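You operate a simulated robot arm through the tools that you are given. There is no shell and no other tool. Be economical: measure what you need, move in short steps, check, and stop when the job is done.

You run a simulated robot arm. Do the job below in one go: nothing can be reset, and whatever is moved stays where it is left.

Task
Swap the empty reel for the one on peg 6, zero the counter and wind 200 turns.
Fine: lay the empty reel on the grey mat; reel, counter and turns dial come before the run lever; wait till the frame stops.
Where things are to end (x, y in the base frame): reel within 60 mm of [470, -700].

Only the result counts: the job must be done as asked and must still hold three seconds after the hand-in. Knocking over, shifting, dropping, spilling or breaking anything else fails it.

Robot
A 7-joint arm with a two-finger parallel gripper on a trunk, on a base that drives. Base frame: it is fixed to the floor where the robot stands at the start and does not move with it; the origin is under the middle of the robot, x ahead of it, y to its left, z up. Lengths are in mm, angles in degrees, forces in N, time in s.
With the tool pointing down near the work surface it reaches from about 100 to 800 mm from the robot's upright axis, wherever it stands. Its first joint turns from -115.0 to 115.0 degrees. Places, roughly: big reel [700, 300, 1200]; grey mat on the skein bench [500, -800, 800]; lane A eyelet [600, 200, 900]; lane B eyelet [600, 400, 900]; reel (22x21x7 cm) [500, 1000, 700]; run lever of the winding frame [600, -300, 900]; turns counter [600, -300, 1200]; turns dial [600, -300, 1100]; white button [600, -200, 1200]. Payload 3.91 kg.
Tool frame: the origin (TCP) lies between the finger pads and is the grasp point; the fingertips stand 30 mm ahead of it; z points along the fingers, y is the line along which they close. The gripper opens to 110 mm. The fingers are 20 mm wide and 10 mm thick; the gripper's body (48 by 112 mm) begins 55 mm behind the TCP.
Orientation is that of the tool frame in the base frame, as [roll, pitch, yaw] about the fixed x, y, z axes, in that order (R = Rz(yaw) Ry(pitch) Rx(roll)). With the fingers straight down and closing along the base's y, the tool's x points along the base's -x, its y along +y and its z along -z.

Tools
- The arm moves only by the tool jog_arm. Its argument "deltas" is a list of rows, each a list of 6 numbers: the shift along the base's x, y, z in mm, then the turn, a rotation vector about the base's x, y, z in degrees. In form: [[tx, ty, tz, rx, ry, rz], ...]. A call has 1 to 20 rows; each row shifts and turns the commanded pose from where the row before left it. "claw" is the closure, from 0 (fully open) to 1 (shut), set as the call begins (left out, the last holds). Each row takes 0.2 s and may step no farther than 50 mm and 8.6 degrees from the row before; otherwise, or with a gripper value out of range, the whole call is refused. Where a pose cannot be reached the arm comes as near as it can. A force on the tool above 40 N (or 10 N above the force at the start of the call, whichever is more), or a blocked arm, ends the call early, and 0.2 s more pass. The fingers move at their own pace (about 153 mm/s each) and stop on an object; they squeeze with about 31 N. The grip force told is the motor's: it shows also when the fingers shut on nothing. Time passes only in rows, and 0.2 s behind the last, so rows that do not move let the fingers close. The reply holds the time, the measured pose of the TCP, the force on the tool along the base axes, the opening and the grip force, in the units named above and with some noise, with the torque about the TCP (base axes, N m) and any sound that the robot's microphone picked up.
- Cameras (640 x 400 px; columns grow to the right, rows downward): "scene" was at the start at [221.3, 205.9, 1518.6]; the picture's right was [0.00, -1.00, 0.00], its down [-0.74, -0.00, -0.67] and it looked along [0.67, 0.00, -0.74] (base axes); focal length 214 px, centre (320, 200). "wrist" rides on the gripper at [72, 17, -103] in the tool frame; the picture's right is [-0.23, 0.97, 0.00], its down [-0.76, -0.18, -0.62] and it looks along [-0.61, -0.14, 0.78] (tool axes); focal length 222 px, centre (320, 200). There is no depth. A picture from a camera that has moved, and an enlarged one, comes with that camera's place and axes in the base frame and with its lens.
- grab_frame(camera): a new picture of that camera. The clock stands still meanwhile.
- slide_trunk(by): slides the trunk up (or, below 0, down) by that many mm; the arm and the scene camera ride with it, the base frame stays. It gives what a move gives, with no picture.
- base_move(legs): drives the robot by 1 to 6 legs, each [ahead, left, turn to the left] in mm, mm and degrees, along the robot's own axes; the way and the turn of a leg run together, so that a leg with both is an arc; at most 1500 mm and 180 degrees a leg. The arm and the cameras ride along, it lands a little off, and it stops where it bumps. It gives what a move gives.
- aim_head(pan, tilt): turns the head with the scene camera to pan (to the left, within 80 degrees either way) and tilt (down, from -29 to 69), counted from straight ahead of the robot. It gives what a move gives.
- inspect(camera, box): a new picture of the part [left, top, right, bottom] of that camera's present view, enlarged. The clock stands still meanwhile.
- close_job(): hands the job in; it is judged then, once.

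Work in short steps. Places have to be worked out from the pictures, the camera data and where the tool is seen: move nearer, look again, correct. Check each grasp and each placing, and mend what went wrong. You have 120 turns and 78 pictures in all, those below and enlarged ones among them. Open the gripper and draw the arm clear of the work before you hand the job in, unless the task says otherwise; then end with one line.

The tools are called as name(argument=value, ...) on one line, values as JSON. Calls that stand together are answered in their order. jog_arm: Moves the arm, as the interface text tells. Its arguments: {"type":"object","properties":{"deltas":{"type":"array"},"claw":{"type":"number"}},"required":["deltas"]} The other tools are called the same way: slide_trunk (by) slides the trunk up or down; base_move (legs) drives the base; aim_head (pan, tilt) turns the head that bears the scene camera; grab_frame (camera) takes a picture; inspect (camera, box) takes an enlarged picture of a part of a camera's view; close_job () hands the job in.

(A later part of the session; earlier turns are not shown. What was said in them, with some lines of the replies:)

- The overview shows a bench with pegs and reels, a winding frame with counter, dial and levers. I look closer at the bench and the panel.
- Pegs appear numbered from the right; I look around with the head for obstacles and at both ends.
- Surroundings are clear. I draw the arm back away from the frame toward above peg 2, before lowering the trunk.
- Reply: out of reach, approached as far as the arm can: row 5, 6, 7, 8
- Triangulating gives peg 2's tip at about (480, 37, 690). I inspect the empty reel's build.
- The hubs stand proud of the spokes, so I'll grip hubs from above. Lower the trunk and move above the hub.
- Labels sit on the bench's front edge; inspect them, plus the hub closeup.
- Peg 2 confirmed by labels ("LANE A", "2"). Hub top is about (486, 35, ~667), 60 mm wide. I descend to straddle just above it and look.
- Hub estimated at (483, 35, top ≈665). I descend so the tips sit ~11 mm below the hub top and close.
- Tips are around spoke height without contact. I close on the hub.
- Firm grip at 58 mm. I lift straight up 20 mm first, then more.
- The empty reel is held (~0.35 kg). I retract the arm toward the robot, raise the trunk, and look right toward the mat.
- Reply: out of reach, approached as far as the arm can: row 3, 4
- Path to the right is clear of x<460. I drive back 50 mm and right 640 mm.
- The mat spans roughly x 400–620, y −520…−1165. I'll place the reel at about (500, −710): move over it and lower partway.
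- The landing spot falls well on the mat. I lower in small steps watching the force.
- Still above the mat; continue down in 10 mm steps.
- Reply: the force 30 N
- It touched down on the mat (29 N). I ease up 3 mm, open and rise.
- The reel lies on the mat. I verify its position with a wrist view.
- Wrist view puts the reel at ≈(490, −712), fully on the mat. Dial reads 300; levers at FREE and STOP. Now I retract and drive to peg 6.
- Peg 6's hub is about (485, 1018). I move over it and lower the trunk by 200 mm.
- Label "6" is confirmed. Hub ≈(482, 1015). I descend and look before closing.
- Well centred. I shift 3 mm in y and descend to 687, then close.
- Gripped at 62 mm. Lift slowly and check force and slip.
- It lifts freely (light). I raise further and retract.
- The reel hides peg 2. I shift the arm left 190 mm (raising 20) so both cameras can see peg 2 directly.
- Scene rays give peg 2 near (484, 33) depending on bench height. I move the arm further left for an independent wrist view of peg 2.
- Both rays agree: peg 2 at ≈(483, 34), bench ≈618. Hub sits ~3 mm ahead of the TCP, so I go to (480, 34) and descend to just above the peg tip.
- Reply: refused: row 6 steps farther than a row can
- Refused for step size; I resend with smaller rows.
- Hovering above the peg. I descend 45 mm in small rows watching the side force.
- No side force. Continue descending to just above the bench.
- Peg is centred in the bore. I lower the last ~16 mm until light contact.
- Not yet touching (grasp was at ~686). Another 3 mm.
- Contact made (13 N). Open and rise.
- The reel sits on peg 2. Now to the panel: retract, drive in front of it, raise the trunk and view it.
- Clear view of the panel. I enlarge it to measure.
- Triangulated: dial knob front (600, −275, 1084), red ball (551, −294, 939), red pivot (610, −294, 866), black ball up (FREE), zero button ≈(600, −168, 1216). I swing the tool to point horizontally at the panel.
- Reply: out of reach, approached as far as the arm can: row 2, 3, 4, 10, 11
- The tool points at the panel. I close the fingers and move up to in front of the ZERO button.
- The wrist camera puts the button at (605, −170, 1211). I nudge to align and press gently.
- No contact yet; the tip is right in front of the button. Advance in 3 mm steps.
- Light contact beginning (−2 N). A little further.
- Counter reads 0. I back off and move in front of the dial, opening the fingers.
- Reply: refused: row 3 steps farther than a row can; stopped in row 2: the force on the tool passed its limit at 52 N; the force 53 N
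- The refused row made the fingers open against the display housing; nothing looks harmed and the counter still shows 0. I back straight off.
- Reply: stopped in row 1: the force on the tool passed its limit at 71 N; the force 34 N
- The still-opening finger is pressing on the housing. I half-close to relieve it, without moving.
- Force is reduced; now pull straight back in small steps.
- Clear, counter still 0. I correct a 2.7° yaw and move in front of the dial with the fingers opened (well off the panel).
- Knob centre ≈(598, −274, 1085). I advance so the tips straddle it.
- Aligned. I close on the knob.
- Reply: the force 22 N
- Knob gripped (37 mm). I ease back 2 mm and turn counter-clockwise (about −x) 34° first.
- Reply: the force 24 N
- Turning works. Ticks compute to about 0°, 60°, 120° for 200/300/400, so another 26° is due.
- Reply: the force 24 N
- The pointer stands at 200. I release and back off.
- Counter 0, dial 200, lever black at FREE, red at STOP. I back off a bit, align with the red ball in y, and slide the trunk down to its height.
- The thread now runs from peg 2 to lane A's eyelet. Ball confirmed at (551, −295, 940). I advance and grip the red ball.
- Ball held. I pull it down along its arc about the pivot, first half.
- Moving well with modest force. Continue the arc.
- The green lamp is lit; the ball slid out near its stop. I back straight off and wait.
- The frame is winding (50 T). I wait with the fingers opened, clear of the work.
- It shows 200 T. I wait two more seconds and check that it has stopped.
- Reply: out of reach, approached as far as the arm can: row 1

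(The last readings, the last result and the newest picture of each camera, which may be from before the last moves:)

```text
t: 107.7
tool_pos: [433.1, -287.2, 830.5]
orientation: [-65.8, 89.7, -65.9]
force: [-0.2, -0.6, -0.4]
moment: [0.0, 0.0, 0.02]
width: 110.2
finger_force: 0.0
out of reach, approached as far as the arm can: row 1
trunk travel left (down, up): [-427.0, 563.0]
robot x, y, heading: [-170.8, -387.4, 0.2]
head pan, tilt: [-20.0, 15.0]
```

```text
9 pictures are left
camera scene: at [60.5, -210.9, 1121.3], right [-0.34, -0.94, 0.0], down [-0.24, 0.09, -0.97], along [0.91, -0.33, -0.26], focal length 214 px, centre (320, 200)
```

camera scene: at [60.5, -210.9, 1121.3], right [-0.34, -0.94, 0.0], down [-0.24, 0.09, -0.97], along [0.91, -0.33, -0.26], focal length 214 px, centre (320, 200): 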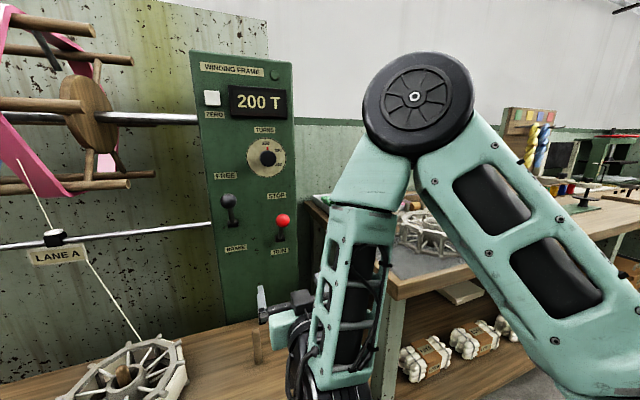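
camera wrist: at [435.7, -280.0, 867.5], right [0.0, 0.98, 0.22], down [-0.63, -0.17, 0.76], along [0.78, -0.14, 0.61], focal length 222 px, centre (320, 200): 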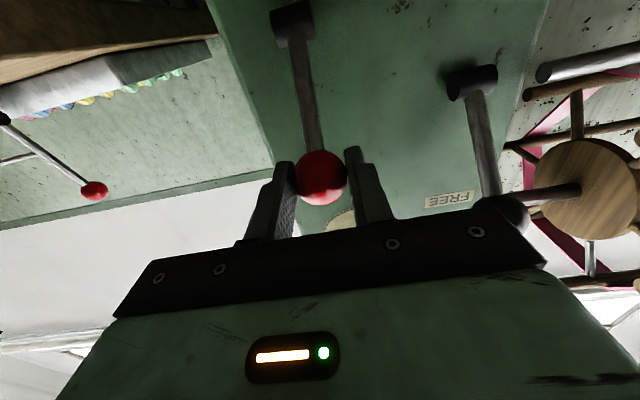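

The frame stopped at 200 T, lamp off, lever back at STOP. I drive back to draw the arm clear.

base_move(legs=[[-200, 0, 0]])

grab_frame(camera="scene")

```text
t: 109.3
tool_pos: [232.7, -286.8, 830.1]
orientation: [-65.7, 89.6, -65.7]
force: [0.0, -0.6, -0.3]
moment: [0.0, 0.02, 0.01]
width: 110.1
finger_force: 0.2
trunk travel left (down, up): [-427.0, 563.0]
robot x, y, heading: [-368.1, -382.7, 0.0]
head pan, tilt: [-20.0, 15.0]
```

```text
8 pictures are left
camera scene: at [-140.4, -210.2, 1121.3], right [-0.34, -0.94, 0.0], down [-0.24, 0.09, -0.97], along [0.91, -0.33, -0.26], focal length 214 px, centre (320, 200)
```

scene: 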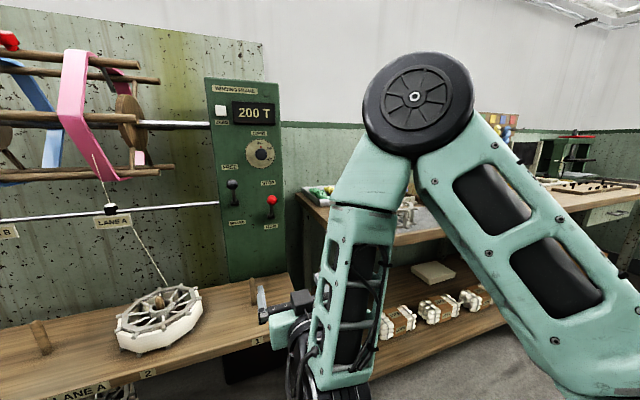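

All is in place: full reel on peg 2, empty reel on the mat, 200 T wound, frame stopped. Handing in.

close_job()

```text
The job is handed in.
```

The job is done and handed in: the empty reel is on the grey mat at about [490, -712], the reel from peg 6 is on peg 2 (lane A), and the counter was zeroed. The frame wound 200 turns and stopped by itself. While backing off the zero button, the fingers briefly pressed on the counter housing (up to 71 N); I saw no damage, and the counter still read 0.
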